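You operate a simulated robot arm through the tools that you are given. There is no shell and no other tool. Be economical: measure what you need, move in short steps, check, and stop when the job is done.

Carry out the task below with a simulated robot arm. There is one attempt and no reset: what you move stays moved.

TASK
Open the green box lid.
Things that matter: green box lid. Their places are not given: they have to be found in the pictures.

It is judged by the outcome, as a careful person would: the job done as asked, and still so three seconds after it is handed in. It fails if anything else is knocked over, pushed out of place, dropped, spilled or broken.

THE ROBOT
A 7-joint arm with a two-finger parallel gripper, fixed in place. Base frame: the origin is at the foot of the arm, x ahead of it, y to its left, z up. Lengths are in m, angles in degrees, forces in N, time in s.
With the tool pointing down near the work surface it reaches from about 0.3 to 0.7 m from the base axis. Its first joint turns from -66.0 to 66.0 degrees. Payload 1.57 kg.
Tool frame: the origin (TCP) lies between the finger pads and is the grasp point; the fingertips stand 0.03 m ahead of it; z points along the fingers, y is the line along which they close. The gripper opens to 0.11 m. The fingers are 0.024 m wide and 0.012 m thick; the gripper's body (0.048 by 0.112 m) begins 0.078 m behind the TCP.
Orientation is that of the tool frame in the base frame, as a unit quaternion [w, x, y, z]. With the fingers straight down and closing along the base's y, the tool's x points along the base's -x, its y along +y and its z along -z.

THE INTERFACE
- The arm moves only by the tool jog_arm. Its argument "deltas" is a list that holds one entry, the list of rows, each a list of 7 numbers: the shift along the tool's x, y, z in m, then the turn, a rotation vector about the tool's x, y, z in degrees, then the closure in counts, from 0 (fully open) to 255 (shut). In form: [[[tx, ty, tz, wx, wy, wz, claw], ...]]. A call has 1 to 20 rows; each row shifts and turns the commanded pose from where the row before left it, along the tool's axes as they then stand. A row lasts 0.2 s, in which the tool goes at most 0.05 m and 8.6 degrees; a call with a longer step from one row to the next is refused whole, and so is a gripper value outside its range. A pose out of reach is approached as far as the arm can. The call stops where the force on the tool passes 40 N (or 10 N more than at its start, if that is more) or the arm is blocked; 0.2 s more then pass. The fingers move at their own pace (about 0.108 m/s each) and stop on an object; they squeeze with about 25 N. The grip force told is the motor's: it shows also when the fingers shut on nothing. Time passes only in rows, and 0.2 s behind the last, so rows that do not move let the fingers close. It gives the time, the measured TCP pose, the force on the tool (base axes), the opening and the grip force at its end, in the units of the frame above (readings bear some noise).
- Cameras (640 x 400 px; columns grow to the right, rows downward): "scene" is fixed at [0.1246, -0.3718, 1.4081]; the picture's right is [0.99, -0.16, 0.00], its down [-0.09, -0.53, -0.85] and it looks along [0.14, 0.83, -0.53] (base axes); focal length 320 px, centre (320, 200). "wrist" rides on the gripper at [-0.036, 0, -0.08] in the tool frame; the picture's right is [0.00, -1.00, 0.00], its down [0.97, 0.00, -0.24] and it looks along [0.24, 0.00, 0.97] (tool axes); focal length 218 px, centre (320, 200).
- camera(camera): a new picture of that camera. No time passes.
- pixel_to_xyz(camera, pixels): for up to 12 pixels [column, row] of the newest picture of that camera ("zoom" is the newest enlarged one), the place [x, y, z] in the base frame of the surface seen there, good to about 0.003 m. No time passes.
- close_up(camera, box): a new picture of the part [left, top, right, bottom] of that camera's present view, enlarged. No time passes.
- hand_in(): hands the job in; it is judged then, once.

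Work in short steps. Measure before you move; look again where a grasp or a placing could have gone wrong, and mend it. You have 60 turns and 16 pictures in all, the two below and enlarged ones among them. Open the gripper and draw the arm clear of the work before you hand the job in, unless the task says otherwise; then end with one line.

The tools are called after "Request:" as a command line: name --argument value ..., lists and objects as JSON in quotes. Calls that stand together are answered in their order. jog_arm: Moves the arm, as the interface text tells. Its arguments: {"type":"object","properties":{"deltas":{"type":"array","items":{"type":"array","items":{"type":"array","items":{"type":"number"}}}}},"required":["deltas"]} The other tools are called the same way: camera (camera) takes a picture; pixel_to_xyz (camera, pixels) gives the place of the surface under pixels of a picture; close_up (camera, box) takes an enlarged picture of a part of a camera's view; hand_in () hands the job in.

At the start:

```text
time_s: 0.0
position: [0.2906, 0.2838, 1.0741]
orientation: [0.0, -0.001, 1.0, 0.0]
contact_force: [-0.5, -0.7, -0.3]
grip_width: 0.11
grasp_force: 0.0
```

scene: 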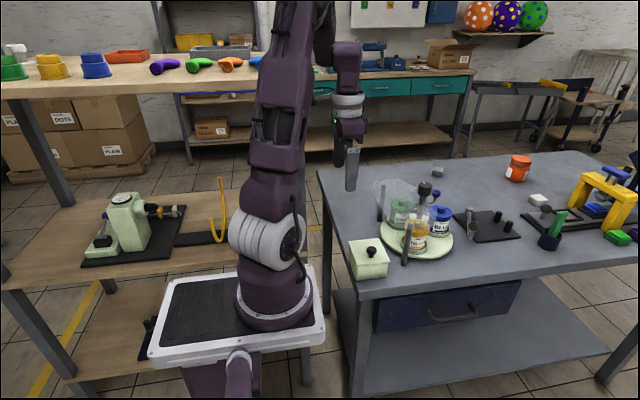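
wrist: 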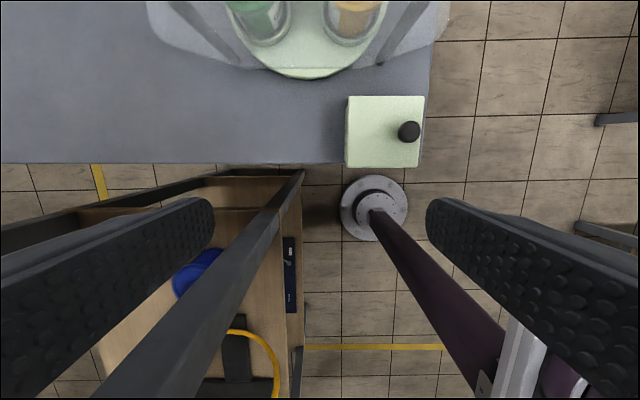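

The green box with a dark knob is at scene (368,258). I enlarge it to see the lid, the knob and the hinge.

Request:
close_up --camera "scene" --box '[330, 220, 410, 290]'

Request:
close_up --camera "wrist" --box '[330, 80, 440, 180]'

Request:
pixel_to_xyz --camera "wrist" --pixels '[[349, 98], [424, 98], [349, 163], [418, 165], [408, 131], [385, 130], [300, 130]]'

Request:
pixel_to_xyz --camera "scene" --pixels '[[372, 251], [372, 247], [350, 242], [379, 240], [388, 259], [356, 262], [358, 277], [389, 274]]'

```text
5.71 times, centred on (370, 255) of scene
```

zoom: 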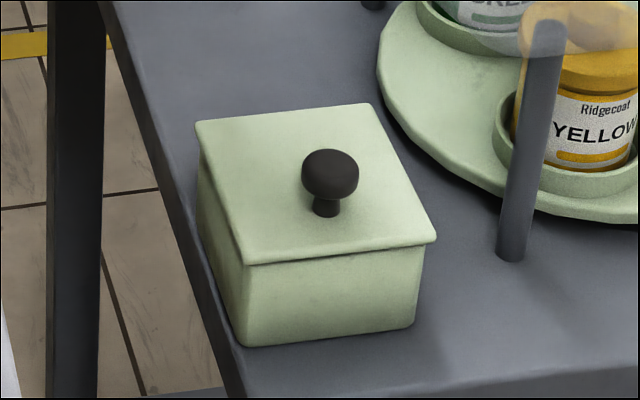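

```text
4.00 times, centred on (385, 130) of wrist
```

zoom: 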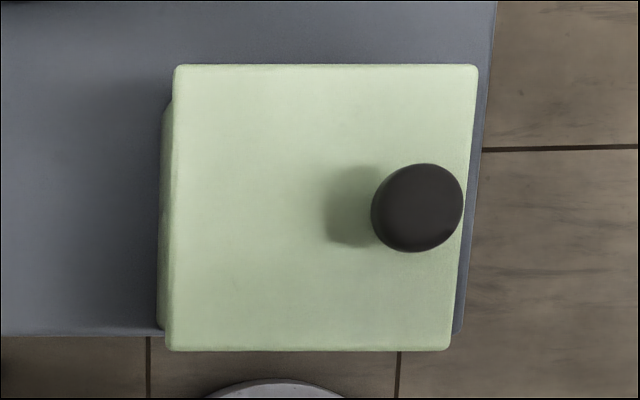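

```text
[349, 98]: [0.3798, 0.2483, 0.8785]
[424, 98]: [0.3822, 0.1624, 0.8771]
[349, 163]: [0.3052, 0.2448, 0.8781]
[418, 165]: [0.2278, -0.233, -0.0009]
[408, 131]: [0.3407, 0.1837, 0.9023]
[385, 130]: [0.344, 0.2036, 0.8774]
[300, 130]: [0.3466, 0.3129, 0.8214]
```

```text
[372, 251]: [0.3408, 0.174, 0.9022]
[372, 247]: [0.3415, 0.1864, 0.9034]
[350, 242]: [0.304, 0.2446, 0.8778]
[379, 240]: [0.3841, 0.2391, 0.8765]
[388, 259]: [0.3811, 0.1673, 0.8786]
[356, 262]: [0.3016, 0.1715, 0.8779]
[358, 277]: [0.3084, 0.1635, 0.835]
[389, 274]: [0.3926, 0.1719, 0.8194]
```

The lid spans x 0.302–0.383 and y 0.163–0.247. The knob is off-centre at (0.341, 0.184), so the hinge is probably on the +y edge. Next I measure the nearby posts and bottles for clearance.

Request:
close_up --camera "scene" --box '[330, 160, 480, 280]'

Request:
pixel_to_xyz --camera "scene" --pixels '[[404, 262], [408, 228], [380, 190], [380, 215], [425, 190], [415, 225], [400, 205], [385, 241], [383, 250], [403, 215]]'

```text
3.33 times, centred on (405, 220) of scene
```

zoom: 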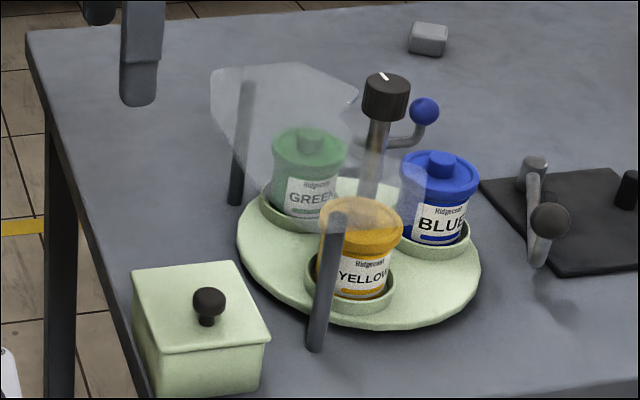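

```text
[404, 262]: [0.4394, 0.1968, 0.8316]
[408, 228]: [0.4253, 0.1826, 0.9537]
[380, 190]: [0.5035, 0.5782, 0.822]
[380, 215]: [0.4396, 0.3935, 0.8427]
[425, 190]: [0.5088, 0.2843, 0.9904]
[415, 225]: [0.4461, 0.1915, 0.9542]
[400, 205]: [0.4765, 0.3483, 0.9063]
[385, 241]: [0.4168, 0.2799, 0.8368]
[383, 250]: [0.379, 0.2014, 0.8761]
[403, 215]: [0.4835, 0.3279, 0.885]
```

The shield and its posts start at about x = 0.42, so I keep the gripper below x ≈ 0.40. I turn the tool 90° so the fingers close along x, part-close them, and move above the knob.

Request:
jog_arm --deltas '[[[0, 0, 0, 0, 0, -8.2, 100], [0, 0, 0, 0, 0, -8.2, 100], [0, 0, 0, 0, 0, -8.2, 100], [0, 0, 0, 0, 0, -8.2, 100], [0, 0, 0, 0, 0, -8.2, 100], [0, 0, 0, 0, 0, -8.2, 100], [0, 0, 0, 0, 0, -8.2, 100], [0, 0, 0, 0, 0, -8.2, 100], [0, 0, 0, 0, 0, -8.2, 100], [0, 0, 0, 0, 0, -8.2, 100], [0, 0, 0, 0, 0, -8, 100], [0.025, -0.0125, 0, 0, 0, 0, 100], [0.025, -0.0125, 0, 0, 0, 0, 100], [0.025, -0.0125, 0, 0, 0, 0, 100], [0.025, -0.0125, 0, 0, 0, 0, 100], [0, 0, 0, 0, 0, 0, 100]]]'

```text
time_s: 3.4
position: [0.3442, 0.1826, 1.0736]
orientation: [0.0, -0.707, 0.708, 0.001]
contact_force: [-1.1, 0.8, -0.6]
grip_width: 0.0668
grasp_force: 0.1
```

The arm is over the knob at (0.344, 0.183). I shift 3 mm in x, descend to z ≈ 0.94 and look.

Request:
jog_arm --deltas '[[[0, 0.003, 0.03, 0, 0, 0, 100], [0, 0, 0.03, 0, 0, 0, 100], [0, 0, 0.03, 0, 0, 0, 100], [0, 0, 0.03, 0, 0, 0, 100], [0, 0, 0.014, 0, 0, 0, 100], [0, 0, 0, 0, 0, 0, 100]]]'

Request:
camera --camera "wrist"

Request:
pixel_to_xyz --camera "wrist" --pixels '[[320, 240], [320, 230], [320, 250], [320, 260]]'

```text
time_s: 4.8
position: [0.3371, 0.1819, 0.94]
orientation: [0.0, 0.707, -0.707, 0.001]
contact_force: [0.0, -0.4, -0.3]
grip_width: 0.067
grasp_force: 0.1
```

```text
10 pictures are left
```

wrist: 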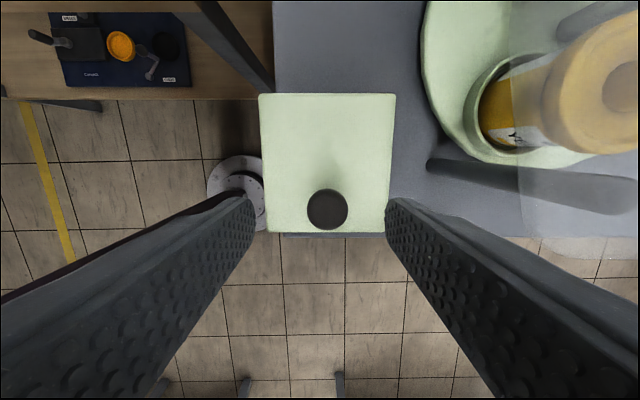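

```text
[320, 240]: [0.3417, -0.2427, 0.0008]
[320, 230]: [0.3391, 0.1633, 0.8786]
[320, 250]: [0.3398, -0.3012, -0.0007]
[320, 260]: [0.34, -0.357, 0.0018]
```

The knob is at wrist (327,209), about 4 mm toward +x and centred in y. I correct that, go down to z ≈ 0.914 and close.

Request:
jog_arm --deltas '[[[-0.001, -0.004, 0.013, 0, 0, 0, 100], [0, 0, 0.013, 0, 0, 0, 100], [0, 0, 0, 0, 0, 0, 100], [0, 0, 0, 0, 0, 0, 180], [0, 0, 0, 0, 0, 0, 255], [0, 0, 0, 0, 0, 0, 255], [0, 0, 0, 0, 0, 0, 255]]]'

```text
time_s: 6.4
position: [0.3418, 0.1847, 0.9138]
orientation: [-0.001, -0.706, 0.708, 0.0]
contact_force: [14.3, -1.7, -4.2]
grip_width: 0.0235
grasp_force: 35.3
```

The knob is held, with an opening of 23.5 mm. I test the hinge with a 15° arc about the +y edge (y ≈ 0.245, z ≈ 0.875), watching the force.

Request:
jog_arm --deltas '[[[-0.0036, 0, -0.0051, 0, 5, 0, 255], [-0.0036, 0, -0.0051, 0, 5, 0, 255], [-0.0036, 0, -0.0051, 0, 5, 0, 255], [0, 0, 0, 0, 0, 0, 255]]]'

Request:
close_up --camera "scene" --box '[310, 190, 430, 290]'

```text
time_s: 7.4
position: [0.3423, 0.1958, 0.9284]
orientation: [0.094, 0.701, -0.701, 0.094]
contact_force: [-13.1, -10.3, 10.5]
grip_width: 0.0231
grasp_force: 35.7
```

```text
4.00 times, centred on (370, 240) of scene
```

zoom: 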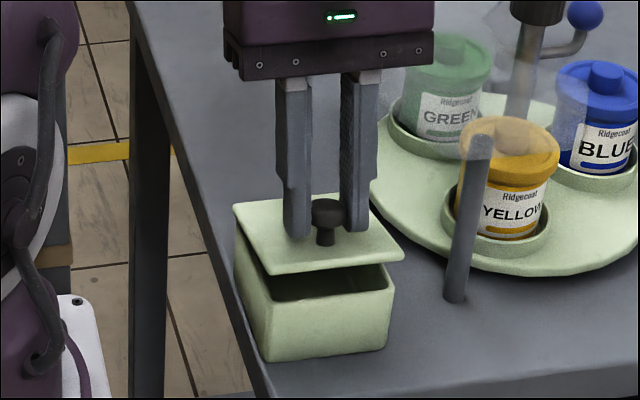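

The lid is hinged at the far edge and opening. The force of about 10 N is mild, so I continue the arc with a slight correction toward up.

Request:
jog_arm --deltas '[[[-0.0026, 0, -0.006, 0, 5, 0, 255], [-0.0033, 0, -0.0053, 0, 5, 0, 255], [-0.0033, 0, -0.0053, 0, 5, 0, 255], [-0.0033, 0, -0.0053, 0, 5, 0, 255], [0, 0, 0, 0, 0, 0, 255]]]'

```text
time_s: 8.6
position: [0.3409, 0.2176, 0.9434]
orientation: [0.212, 0.675, -0.674, 0.212]
contact_force: [-20.0, 5.4, 13.9]
grip_width: 0.0233
grasp_force: 35.6
```

Tilt is now 35° and forces stay moderate, with −20 N in x. I ease over slightly in x and continue for 20° more.

Request:
jog_arm --deltas '[[[-0.0034, 0.001, -0.0056, 0, 5, 0, 255], [-0.0034, 0.001, -0.0053, 0, 5, 0, 255], [-0.0034, 0, -0.0053, 0, 5, 0, 255], [-0.0034, 0, -0.0053, 0, 5, 0, 255], [0, 0, 0, 0, 0, 0, 255]]]'

Request:
close_up --camera "scene" --box '[290, 150, 450, 290]'

```text
time_s: 9.8
position: [0.342, 0.2398, 0.9504]
orientation: [-0.325, -0.627, 0.628, -0.327]
contact_force: [15.3, 12.4, 0.1]
grip_width: 0.0232
grasp_force: 35.5
```

```text
2.86 times, centred on (370, 220) of scene
```

zoom: 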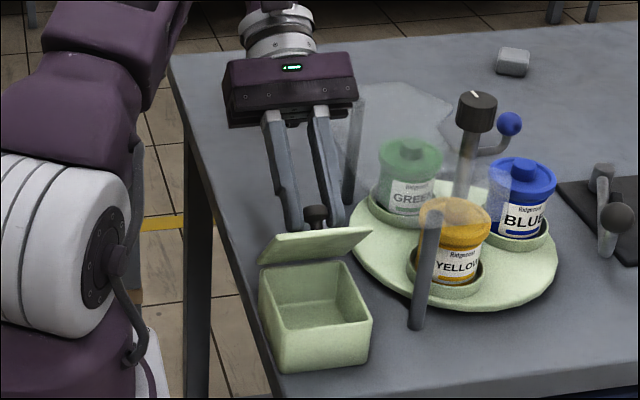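

The lid is open about 55° and the gripper is clear of the shield post. I continue for 20° more.

Request:
jog_arm --deltas '[[[-0.0036, 0, -0.0051, 0, 5, 0, 255], [-0.0036, 0, -0.0051, 0, 5, 0, 255], [-0.0036, 0, -0.0051, 0, 5, 0, 255], [-0.0036, 0, -0.0051, 0, 5, 0, 255], [0, 0, 0, 0, 0, 0, 255]]]'

Request:
close_up --camera "scene" --box '[290, 150, 450, 290]'

```text
time_s: 10.6
position: [0.3425, 0.2568, 0.9494]
orientation: [-0.4, -0.581, 0.582, -0.406]
contact_force: [6.1, -2.5, -3.2]
grip_width: 0.0235
grasp_force: 36.1
stopped in row 4: the force on the tool passed its limit (the readings are from after the stop); the commanded pose is now the measured one
out of reach, approached as far as the arm can: row 4
```

```text
2.86 times, centred on (370, 220) of scene
```

zoom: 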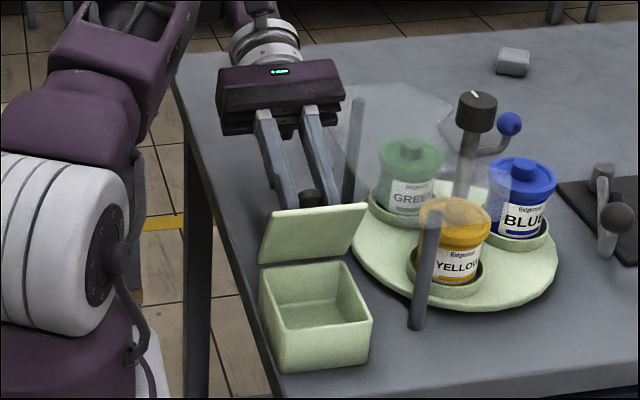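

The lid is at about 70° and the tool's tilt limit is reached. I keep the tool's orientation and move the knob along its arc, letting it pivot between the pads, for the first 20°.

Request:
jog_arm --deltas '[[[-0.002, 0, -0.0053, 0, 0, 0, 255], [-0.0025, 0, -0.0051, 0, 0, 0, 255], [-0.0029, 0, -0.0048, 0, 0, 0, 255], [-0.0033, 0, -0.0046, 0, 0, 0, 255], [0, 0, 0, 0, 0, 0, 255]]]'

```text
time_s: 11.7
position: [0.3422, 0.2683, 0.9486]
orientation: [-0.396, -0.58, 0.582, -0.41]
contact_force: [3.7, -5.5, -1.4]
grip_width: 0.0233
grasp_force: 35.6
stopped in row 5: the force on the tool passed its limit (the readings are from after the stop); the commanded pose is now the measured one
out of reach, approached as far as the arm can: row 3, 4
```

It moved +11 mm, and the lid should be near 80°. I reduce the tool tilt around the knob to regain reach while carrying the knob further along.

Request:
jog_arm --deltas '[[[0.0013, 0, 0, 0, -4, 0, 255], [-0.0019, 0, -0.0047, 0, -4, 0, 255], [-0.0026, 0, -0.0041, 0, -4, 0, 255], [-0.0031, 0, -0.0035, 0, -4, 0, 255], [0, 0, 0, 0, 0, 0, 255]]]'

Request:
close_up --camera "scene" --box '[290, 150, 450, 290]'

```text
time_s: 12.8
position: [0.3416, 0.2808, 0.9473]
orientation: [-0.312, -0.631, 0.632, -0.324]
contact_force: [7.1, -11.4, 0.2]
grip_width: 0.0234
grasp_force: 36.6
```

```text
2.86 times, centred on (370, 220) of scene
```

zoom: 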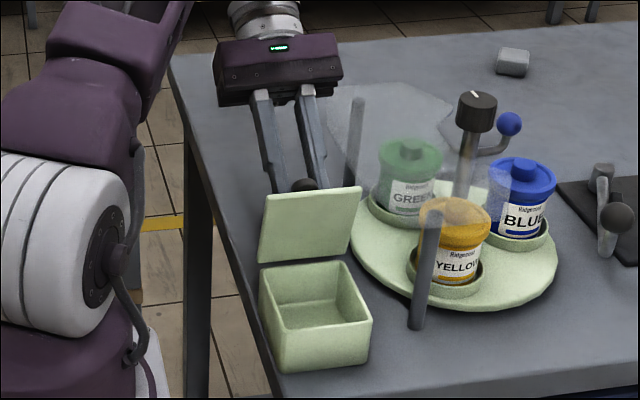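

The lid looks near vertical. I measure its top and bottom edges to get the angle.

Request:
pixel_to_xyz --camera "zoom" --pixels '[[270, 198], [350, 191], [340, 245], [265, 255], [305, 225]]'

```text
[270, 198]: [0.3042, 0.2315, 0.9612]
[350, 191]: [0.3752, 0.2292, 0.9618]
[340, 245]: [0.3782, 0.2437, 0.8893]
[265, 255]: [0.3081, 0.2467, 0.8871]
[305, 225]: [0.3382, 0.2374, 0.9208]
```

The lid is at about 78°, and the knob has slid toward the fingertips. I open the fingers in place and see whether the lid holds by itself.

Request:
jog_arm --deltas '[[[0, 0, 0, 0, 0, 0, 150], [0, 0, 0, 0, 0, 0, 110], [0, 0, 0, 0, 0, 0, 110], [0, 0, -0.01, 0, 0, 0, 110], [0, 0, -0.015, 0, 0, 0, 110], [0, 0, -0.015, 0, 0, 0, 110], [0, 0, 0, 0, 0, 0, 110]]]'

Request:
close_up --camera "scene" --box '[290, 150, 450, 290]'

Request:
pixel_to_xyz --camera "zoom" --pixels '[[270, 198], [350, 191], [340, 245], [265, 255], [305, 225]]'

```text
time_s: 14.4
position: [0.3424, 0.3144, 0.9721]
orientation: [-0.312, -0.63, 0.633, -0.324]
contact_force: [-0.1, -0.7, 0.0]
grip_width: 0.0628
grasp_force: 0.0
```

```text
2.86 times, centred on (370, 220) of scene
```

zoom: 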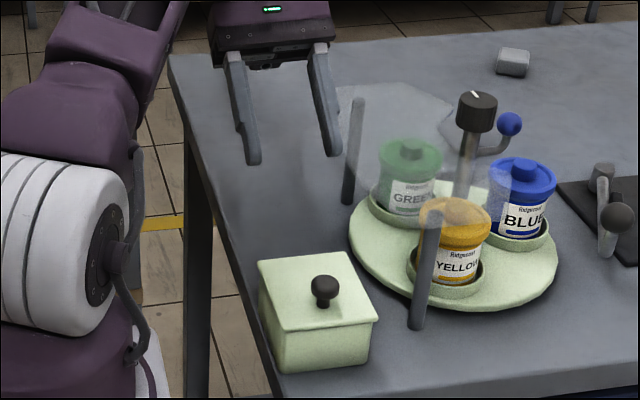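

```text
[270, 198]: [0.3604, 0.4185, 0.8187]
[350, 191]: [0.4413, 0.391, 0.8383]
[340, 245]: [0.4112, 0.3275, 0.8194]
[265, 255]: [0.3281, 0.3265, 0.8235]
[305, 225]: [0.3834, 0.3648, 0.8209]
```

The lid fell shut, so it has to go past vertical. The knob held well at a fixed angle up to about 70° tool tilt. I will regrip with the tool leaning about −35° toward −y, so the same sweep takes the lid past 90°. First I raise the tool and turn it back.

Request:
jog_arm --deltas '[[[0.04, 0, -0.0297, 0, 0, 0, 110], [0.04, 0, -0.0297, 0, 0, 0, 110], [0, 0, 0, 0, -8, 0, 110], [0, 0, 0, 0, -8, 0, 110], [0, 0, 0, 0, -8, 0, 110], [0, 0, 0, 0, -8, 0, 110], [0, 0, 0, 0, -8, 0, 110], [0, 0, 0, 0, -8, 0, 110], [0, 0, 0, 0, -8, 0, 110], [0, 0, 0, 0, -8, 0, 110], [0, 0, 0, 0, -8, 0, 110], [0, 0, 0, 0, -8, 0, 110], [0, 0, 0, 0, -8, 0, 110], [0, 0, 0, 0, 0, 0, 110]]]'

```text
time_s: 17.4
position: [0.3372, 0.2938, 1.0623]
orientation: [-0.215, 0.678, -0.673, -0.204]
contact_force: [0.1, -0.2, 0.0]
grip_width: 0.0628
grasp_force: 0.0
out of reach, approached as far as the arm can: row 2
```

Tilt is now −34°. I move to a pre-grasp point about 6 cm back from the knob along the tool axis, then look.

Request:
jog_arm --deltas '[[[0.037, -0.0009, -0.0006, 0, 0, 0, 110], [0.037, -0.0009, -0.0006, 0, 0, 0, 110], [0.037, -0.0009, -0.0006, 0, 0, 0, 110], [0.037, -0.0009, -0.0006, 0, 0, 0, 110], [0.0367, -0.0009, -0.0005, 0, 0, 0, 110], [0, 0, 0, 0, 0, 0, 110]]]'

Request:
camera --camera "wrist"

```text
time_s: 18.9
position: [0.3409, 0.1374, 0.956]
orientation: [-0.214, 0.678, -0.672, -0.205]
contact_force: [0.0, 0.3, 0.1]
grip_width: 0.0627
grasp_force: 0.1
```

```text
4 pictures are left
```

wrist: 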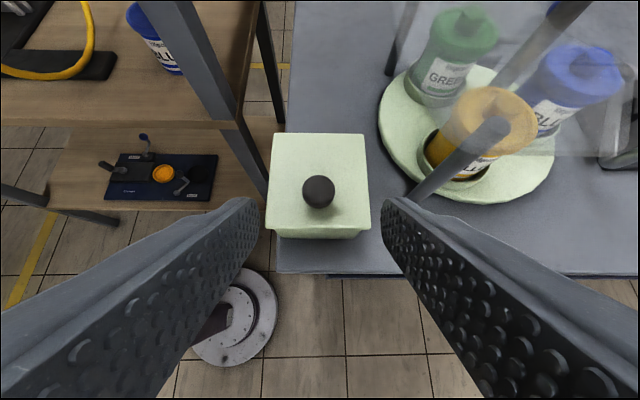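

The knob at wrist (319,191) is centred between the fingers and agrees with the computed offset. I advance 58 mm along the tool axis with −4 mm in tool x, then close.

Request:
jog_arm --deltas '[[[-0.004, 0, 0.015, 0, 0, 0, 110], [0, 0, 0.015, 0, 0, 0, 110], [0, 0, 0.015, 0, 0, 0, 110], [0, 0, 0.0127, 0, 0, 0, 110], [0, 0, 0, 0, 0, 0, 110], [0, 0, 0, 0, 0, 0, 180], [0, 0, 0, 0, 0, 0, 255], [0, 0, 0, 0, 0, 0, 255], [0, 0, 0, 0, 0, 0, 255]]]'

```text
time_s: 20.9
position: [0.3421, 0.1744, 0.9135]
orientation: [-0.211, 0.679, -0.672, -0.207]
contact_force: [-28.2, 9.0, -7.2]
grip_width: 0.0233
grasp_force: 35.7
```

The knob is gripped at −34° tilt. I start the arc about the hinge at (y 0.247, z 0.873), with a small x relief.

Request:
jog_arm --deltas '[[[-0.0066, 0.001, -0.0029, 0, 5, 0, 255], [-0.0066, 0, -0.0029, 0, 5, 0, 255], [-0.0066, 0, -0.0029, 0, 5, 0, 255], [-0.0066, 0, -0.0029, 0, 5, 0, 255], [0, 0, 0, 0, 0, 0, 255]]]'

```text
time_s: 22.1
position: [0.3422, 0.1931, 0.9368]
orientation: [-0.093, 0.703, -0.699, -0.085]
contact_force: [-23.6, -3.0, 0.9]
grip_width: 0.0234
grasp_force: 35.6
```

Forces along y and z are near zero, so the arc fits. I continue for 30° more.

Request:
jog_arm --deltas '[[[-0.0066, 0.001, -0.0029, 0, 5, 0, 255], [-0.0066, 0, -0.0029, 0, 5, 0, 255], [-0.0066, 0, -0.0029, 0, 5, 0, 255], [-0.0066, 0, -0.0029, 0, 5, 0, 255], [-0.0066, 0, -0.0029, 0, 5, 0, 255], [-0.0066, 0, -0.0029, 0, 5, 0, 255], [0, 0, 0, 0, 0, 0, 255]]]'

```text
time_s: 23.6
position: [0.3425, 0.2328, 0.9565]
orientation: [0.088, 0.702, -0.7, 0.102]
contact_force: [13.1, -11.0, 24.6]
grip_width: 0.0235
grasp_force: 35.3
```

Lid is at about 50°. The tool is being pushed up (24 N), so I let it out by about 2 mm and continue 20°.

Request:
jog_arm --deltas '[[[0.0005, 0, -0.002, 0, 0, 0, 255], [-0.0067, 0, -0.0029, 0, 5, 0, 255], [-0.0067, 0, -0.0029, 0, 5, 0, 255], [-0.0067, 0, -0.0029, 0, 5, 0, 255], [-0.0067, 0, -0.0029, 0, 5, 0, 255], [0, 0, 0, 0, 0, 0, 255]]]'

```text
time_s: 25.1
position: [0.3424, 0.2607, 0.957]
orientation: [-0.209, -0.673, 0.674, -0.221]
contact_force: [10.8, 6.8, 0.8]
grip_width: 0.0233
grasp_force: 36.2
```

Forces are low and tilt is about 35°, so the lid is near 70°. I continue for 20° more to reach vertical.

Request:
jog_arm --deltas '[[[-0.0067, 0, -0.0029, 0, 5, 0, 255], [-0.0067, 0, -0.0029, 0, 5, 0, 255], [-0.0067, 0, -0.0029, 0, 5, 0, 255], [-0.0067, 0, -0.0029, 0, 5, 0, 255], [0, 0, 0, 0, 0, 0, 255]]]'

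Request:
close_up --camera "scene" --box '[290, 150, 450, 290]'

Request:
pixel_to_xyz --camera "zoom" --pixels '[[275, 205], [345, 198], [340, 240], [268, 250], [305, 225]]'

```text
time_s: 26.2
position: [0.3424, 0.2879, 0.9479]
orientation: [-0.325, -0.623, 0.627, -0.336]
contact_force: [3.6, -2.1, 21.5]
grip_width: 0.0233
grasp_force: 35.7
```

```text
2.86 times, centred on (370, 220) of scene
```

zoom: 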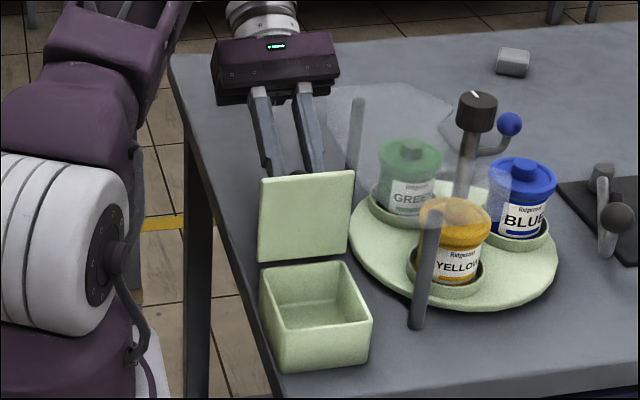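

```text
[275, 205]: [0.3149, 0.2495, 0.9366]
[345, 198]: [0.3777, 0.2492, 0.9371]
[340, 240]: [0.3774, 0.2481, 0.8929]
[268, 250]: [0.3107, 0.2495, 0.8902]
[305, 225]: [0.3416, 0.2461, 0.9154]
```

The lid is vertical now, with its underside at y ≈ 0.249 from top to bottom. I relieve the upward force and continue 12° past vertical.

Request:
jog_arm --deltas '[[[0.0012, 0, -0.0009, 0, 0, 0, 255], [-0.0054, 0, -0.0024, 0, 4, 0, 255], [-0.0054, 0, -0.0024, 0, 4, 0, 255], [-0.0054, 0, -0.0024, 0, 4, 0, 255], [0, 0, 0, 0, 0, 0, 255]]]'

Request:
pixel_to_xyz --camera "scene" --pixels '[[390, 216]]'

```text
time_s: 27.2
position: [0.3425, 0.2907, 0.9381]
orientation: [-0.365, -0.595, 0.604, -0.385]
contact_force: [0.9, 2.6, 2.2]
grip_width: 0.0237
grasp_force: 35.7
stopped in row 4: the force on the tool passed its limit (the readings are from after the stop); the commanded pose is now the measured one
out of reach, approached as far as the arm can: row 3, 4
```

```text
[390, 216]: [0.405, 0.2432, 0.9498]
```

The wrist limit is reached again at 64° tilt, with the lid a little past vertical. As before, I shed tilt about the knob while pulling it further over, and check.

Request:
jog_arm --deltas '[[[0.0013, 0, 0, 0, -4, 0, 255], [-0.003, 0, -0.004, 0, -4, 0, 255], [-0.0034, 0, -0.0036, 0, -4, 0, 255], [-0.0036, 0, -0.0034, 0, -4, 0, 255], [0, 0, 0, 0, 0, 0, 255]]]'

Request:
close_up --camera "scene" --box '[290, 150, 450, 290]'

Request:
pixel_to_xyz --camera "zoom" --pixels '[[275, 190], [340, 185], [340, 240], [268, 250], [305, 225], [275, 205]]'

```text
time_s: 28.4
position: [0.342, 0.3038, 0.9387]
orientation: [-0.276, -0.643, 0.649, -0.298]
contact_force: [8.9, -12.9, 3.3]
grip_width: 0.0233
grasp_force: 35.8
```

```text
2.86 times, centred on (370, 220) of scene
```

zoom: 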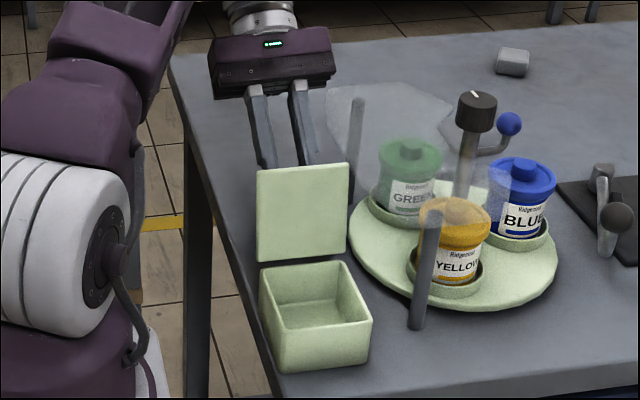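

```text
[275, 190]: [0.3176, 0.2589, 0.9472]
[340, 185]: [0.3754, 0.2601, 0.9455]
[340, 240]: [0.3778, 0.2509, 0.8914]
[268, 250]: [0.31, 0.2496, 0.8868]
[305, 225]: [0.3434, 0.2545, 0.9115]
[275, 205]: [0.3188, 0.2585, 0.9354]
```

The lid is now about 10° past vertical. I pull 10 mm further for margin, checking the force.

Request:
jog_arm --deltas '[[[-0.0052, 0, -0.002, 0, 0, 0, 255], [-0.0052, 0, -0.002, 0, 0, 0, 255], [0, 0, 0, 0, 0, 0, 255]]]'

Request:
pixel_to_xyz --camera "scene" --pixels '[[386, 216], [409, 214], [409, 234], [384, 237]]'

```text
time_s: 29.2
position: [0.343, 0.3142, 0.9337]
orientation: [-0.277, -0.644, 0.647, -0.3]
contact_force: [6.7, -25.5, 8.9]
grip_width: 0.0233
grasp_force: 35.6
```

```text
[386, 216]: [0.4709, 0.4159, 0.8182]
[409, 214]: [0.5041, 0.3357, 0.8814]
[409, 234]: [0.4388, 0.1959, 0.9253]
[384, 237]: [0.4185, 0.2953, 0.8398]
```

Force rose to 25 N, which is either a stop or pad slip. I open the fingers, back off along the tool axis and look.

Request:
jog_arm --deltas '[[[0, 0, 0, 0, 0, 0, 150], [0, 0, 0, 0, 0, 0, 110], [0, 0, -0.01, 0, 0, 0, 110], [0, 0, -0.015, 0, 0, 0, 110], [0, 0, -0.02, 0, 0, 0, 110], [0, 0, -0.03, 0, 0, 0, 110], [0, 0, 0, 0, 0, 0, 110], [0, 0, 0, 0, 0, 0, 110]]]'

Request:
close_up --camera "scene" --box '[290, 150, 450, 290]'

Request:
pixel_to_xyz --camera "zoom" --pixels '[[275, 190], [340, 185], [340, 240], [268, 250], [305, 225], [275, 205]]'

```text
time_s: 31.0
position: [0.3341, 0.3509, 0.9813]
orientation: [-0.275, -0.645, 0.648, -0.299]
contact_force: [0.5, -0.6, -0.5]
grip_width: 0.0626
grasp_force: 0.1
out of reach, approached as far as the arm can: row 6
```

```text
2.86 times, centred on (370, 220) of scene
```

zoom: 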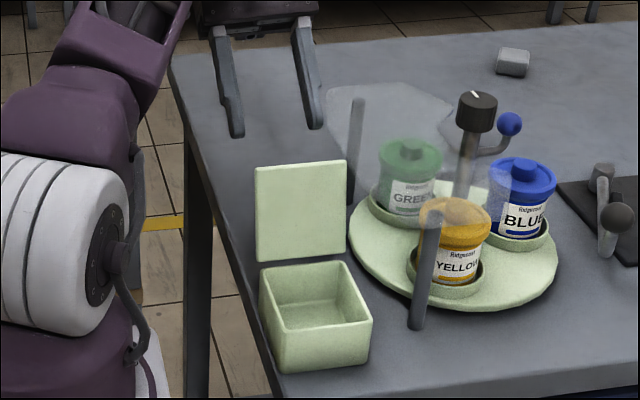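

```text
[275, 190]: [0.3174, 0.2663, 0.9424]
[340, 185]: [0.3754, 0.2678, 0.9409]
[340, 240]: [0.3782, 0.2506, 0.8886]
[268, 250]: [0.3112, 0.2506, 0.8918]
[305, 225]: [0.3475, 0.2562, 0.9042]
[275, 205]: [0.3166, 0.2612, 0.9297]
```

The lid stands at about 107° on its own with the gripper clear of it. I raise the arm away, reducing the tilt, and open the gripper.

Request:
jog_arm --deltas '[[[0, 0, 0, 0, -6, 0, 110], [0.013, 0, -0.015, 0, -6, 0, 110], [0.012, 0, -0.016, 0, -6, 0, 110], [0.01, 0, -0.017, 0, -6, 0, 110], [0.008, 0, -0.018, 0, -6, 0, 110], [0.007, 0, -0.02, 0, 0, 0, 60], [0.007, 0, -0.02, 0, 0, 0, 0], [0, 0, 0, 0, 0, 0, 0], [0, 0, 0, 0, 0, 0, 0], [0, 0, 0, 0, 0, 0, 0]]]'

Request:
camera --camera "scene"

```text
time_s: 33.2
position: [0.333, 0.3521, 1.1006]
orientation: [0.099, 0.699, -0.697, 0.121]
contact_force: [-0.3, 1.0, -0.1]
grip_width: 0.11
grasp_force: 0.1
```

```text
0 pictures are left
```

scene: 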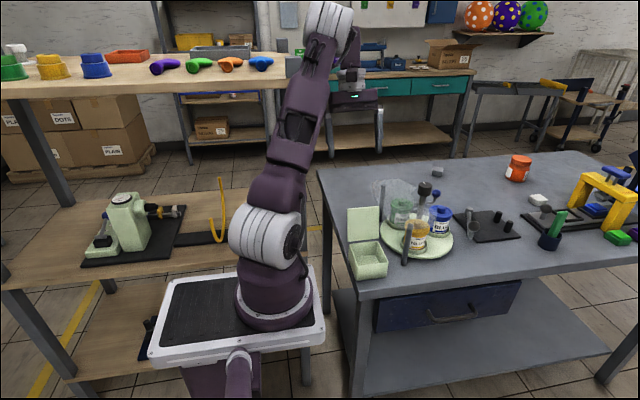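

The lid still stands open at scene (365,222), the arm is clear, and nothing else has moved. I hand the job in.

Request:
hand_in

```text
The job is handed in.
```

The green box lid is open: it stands by itself about 17° past vertical, with the gripper open, the arm clear, and nothing else visibly moved. On the first try I let go too early and the lid fell shut, so I regripped the knob and took it further.
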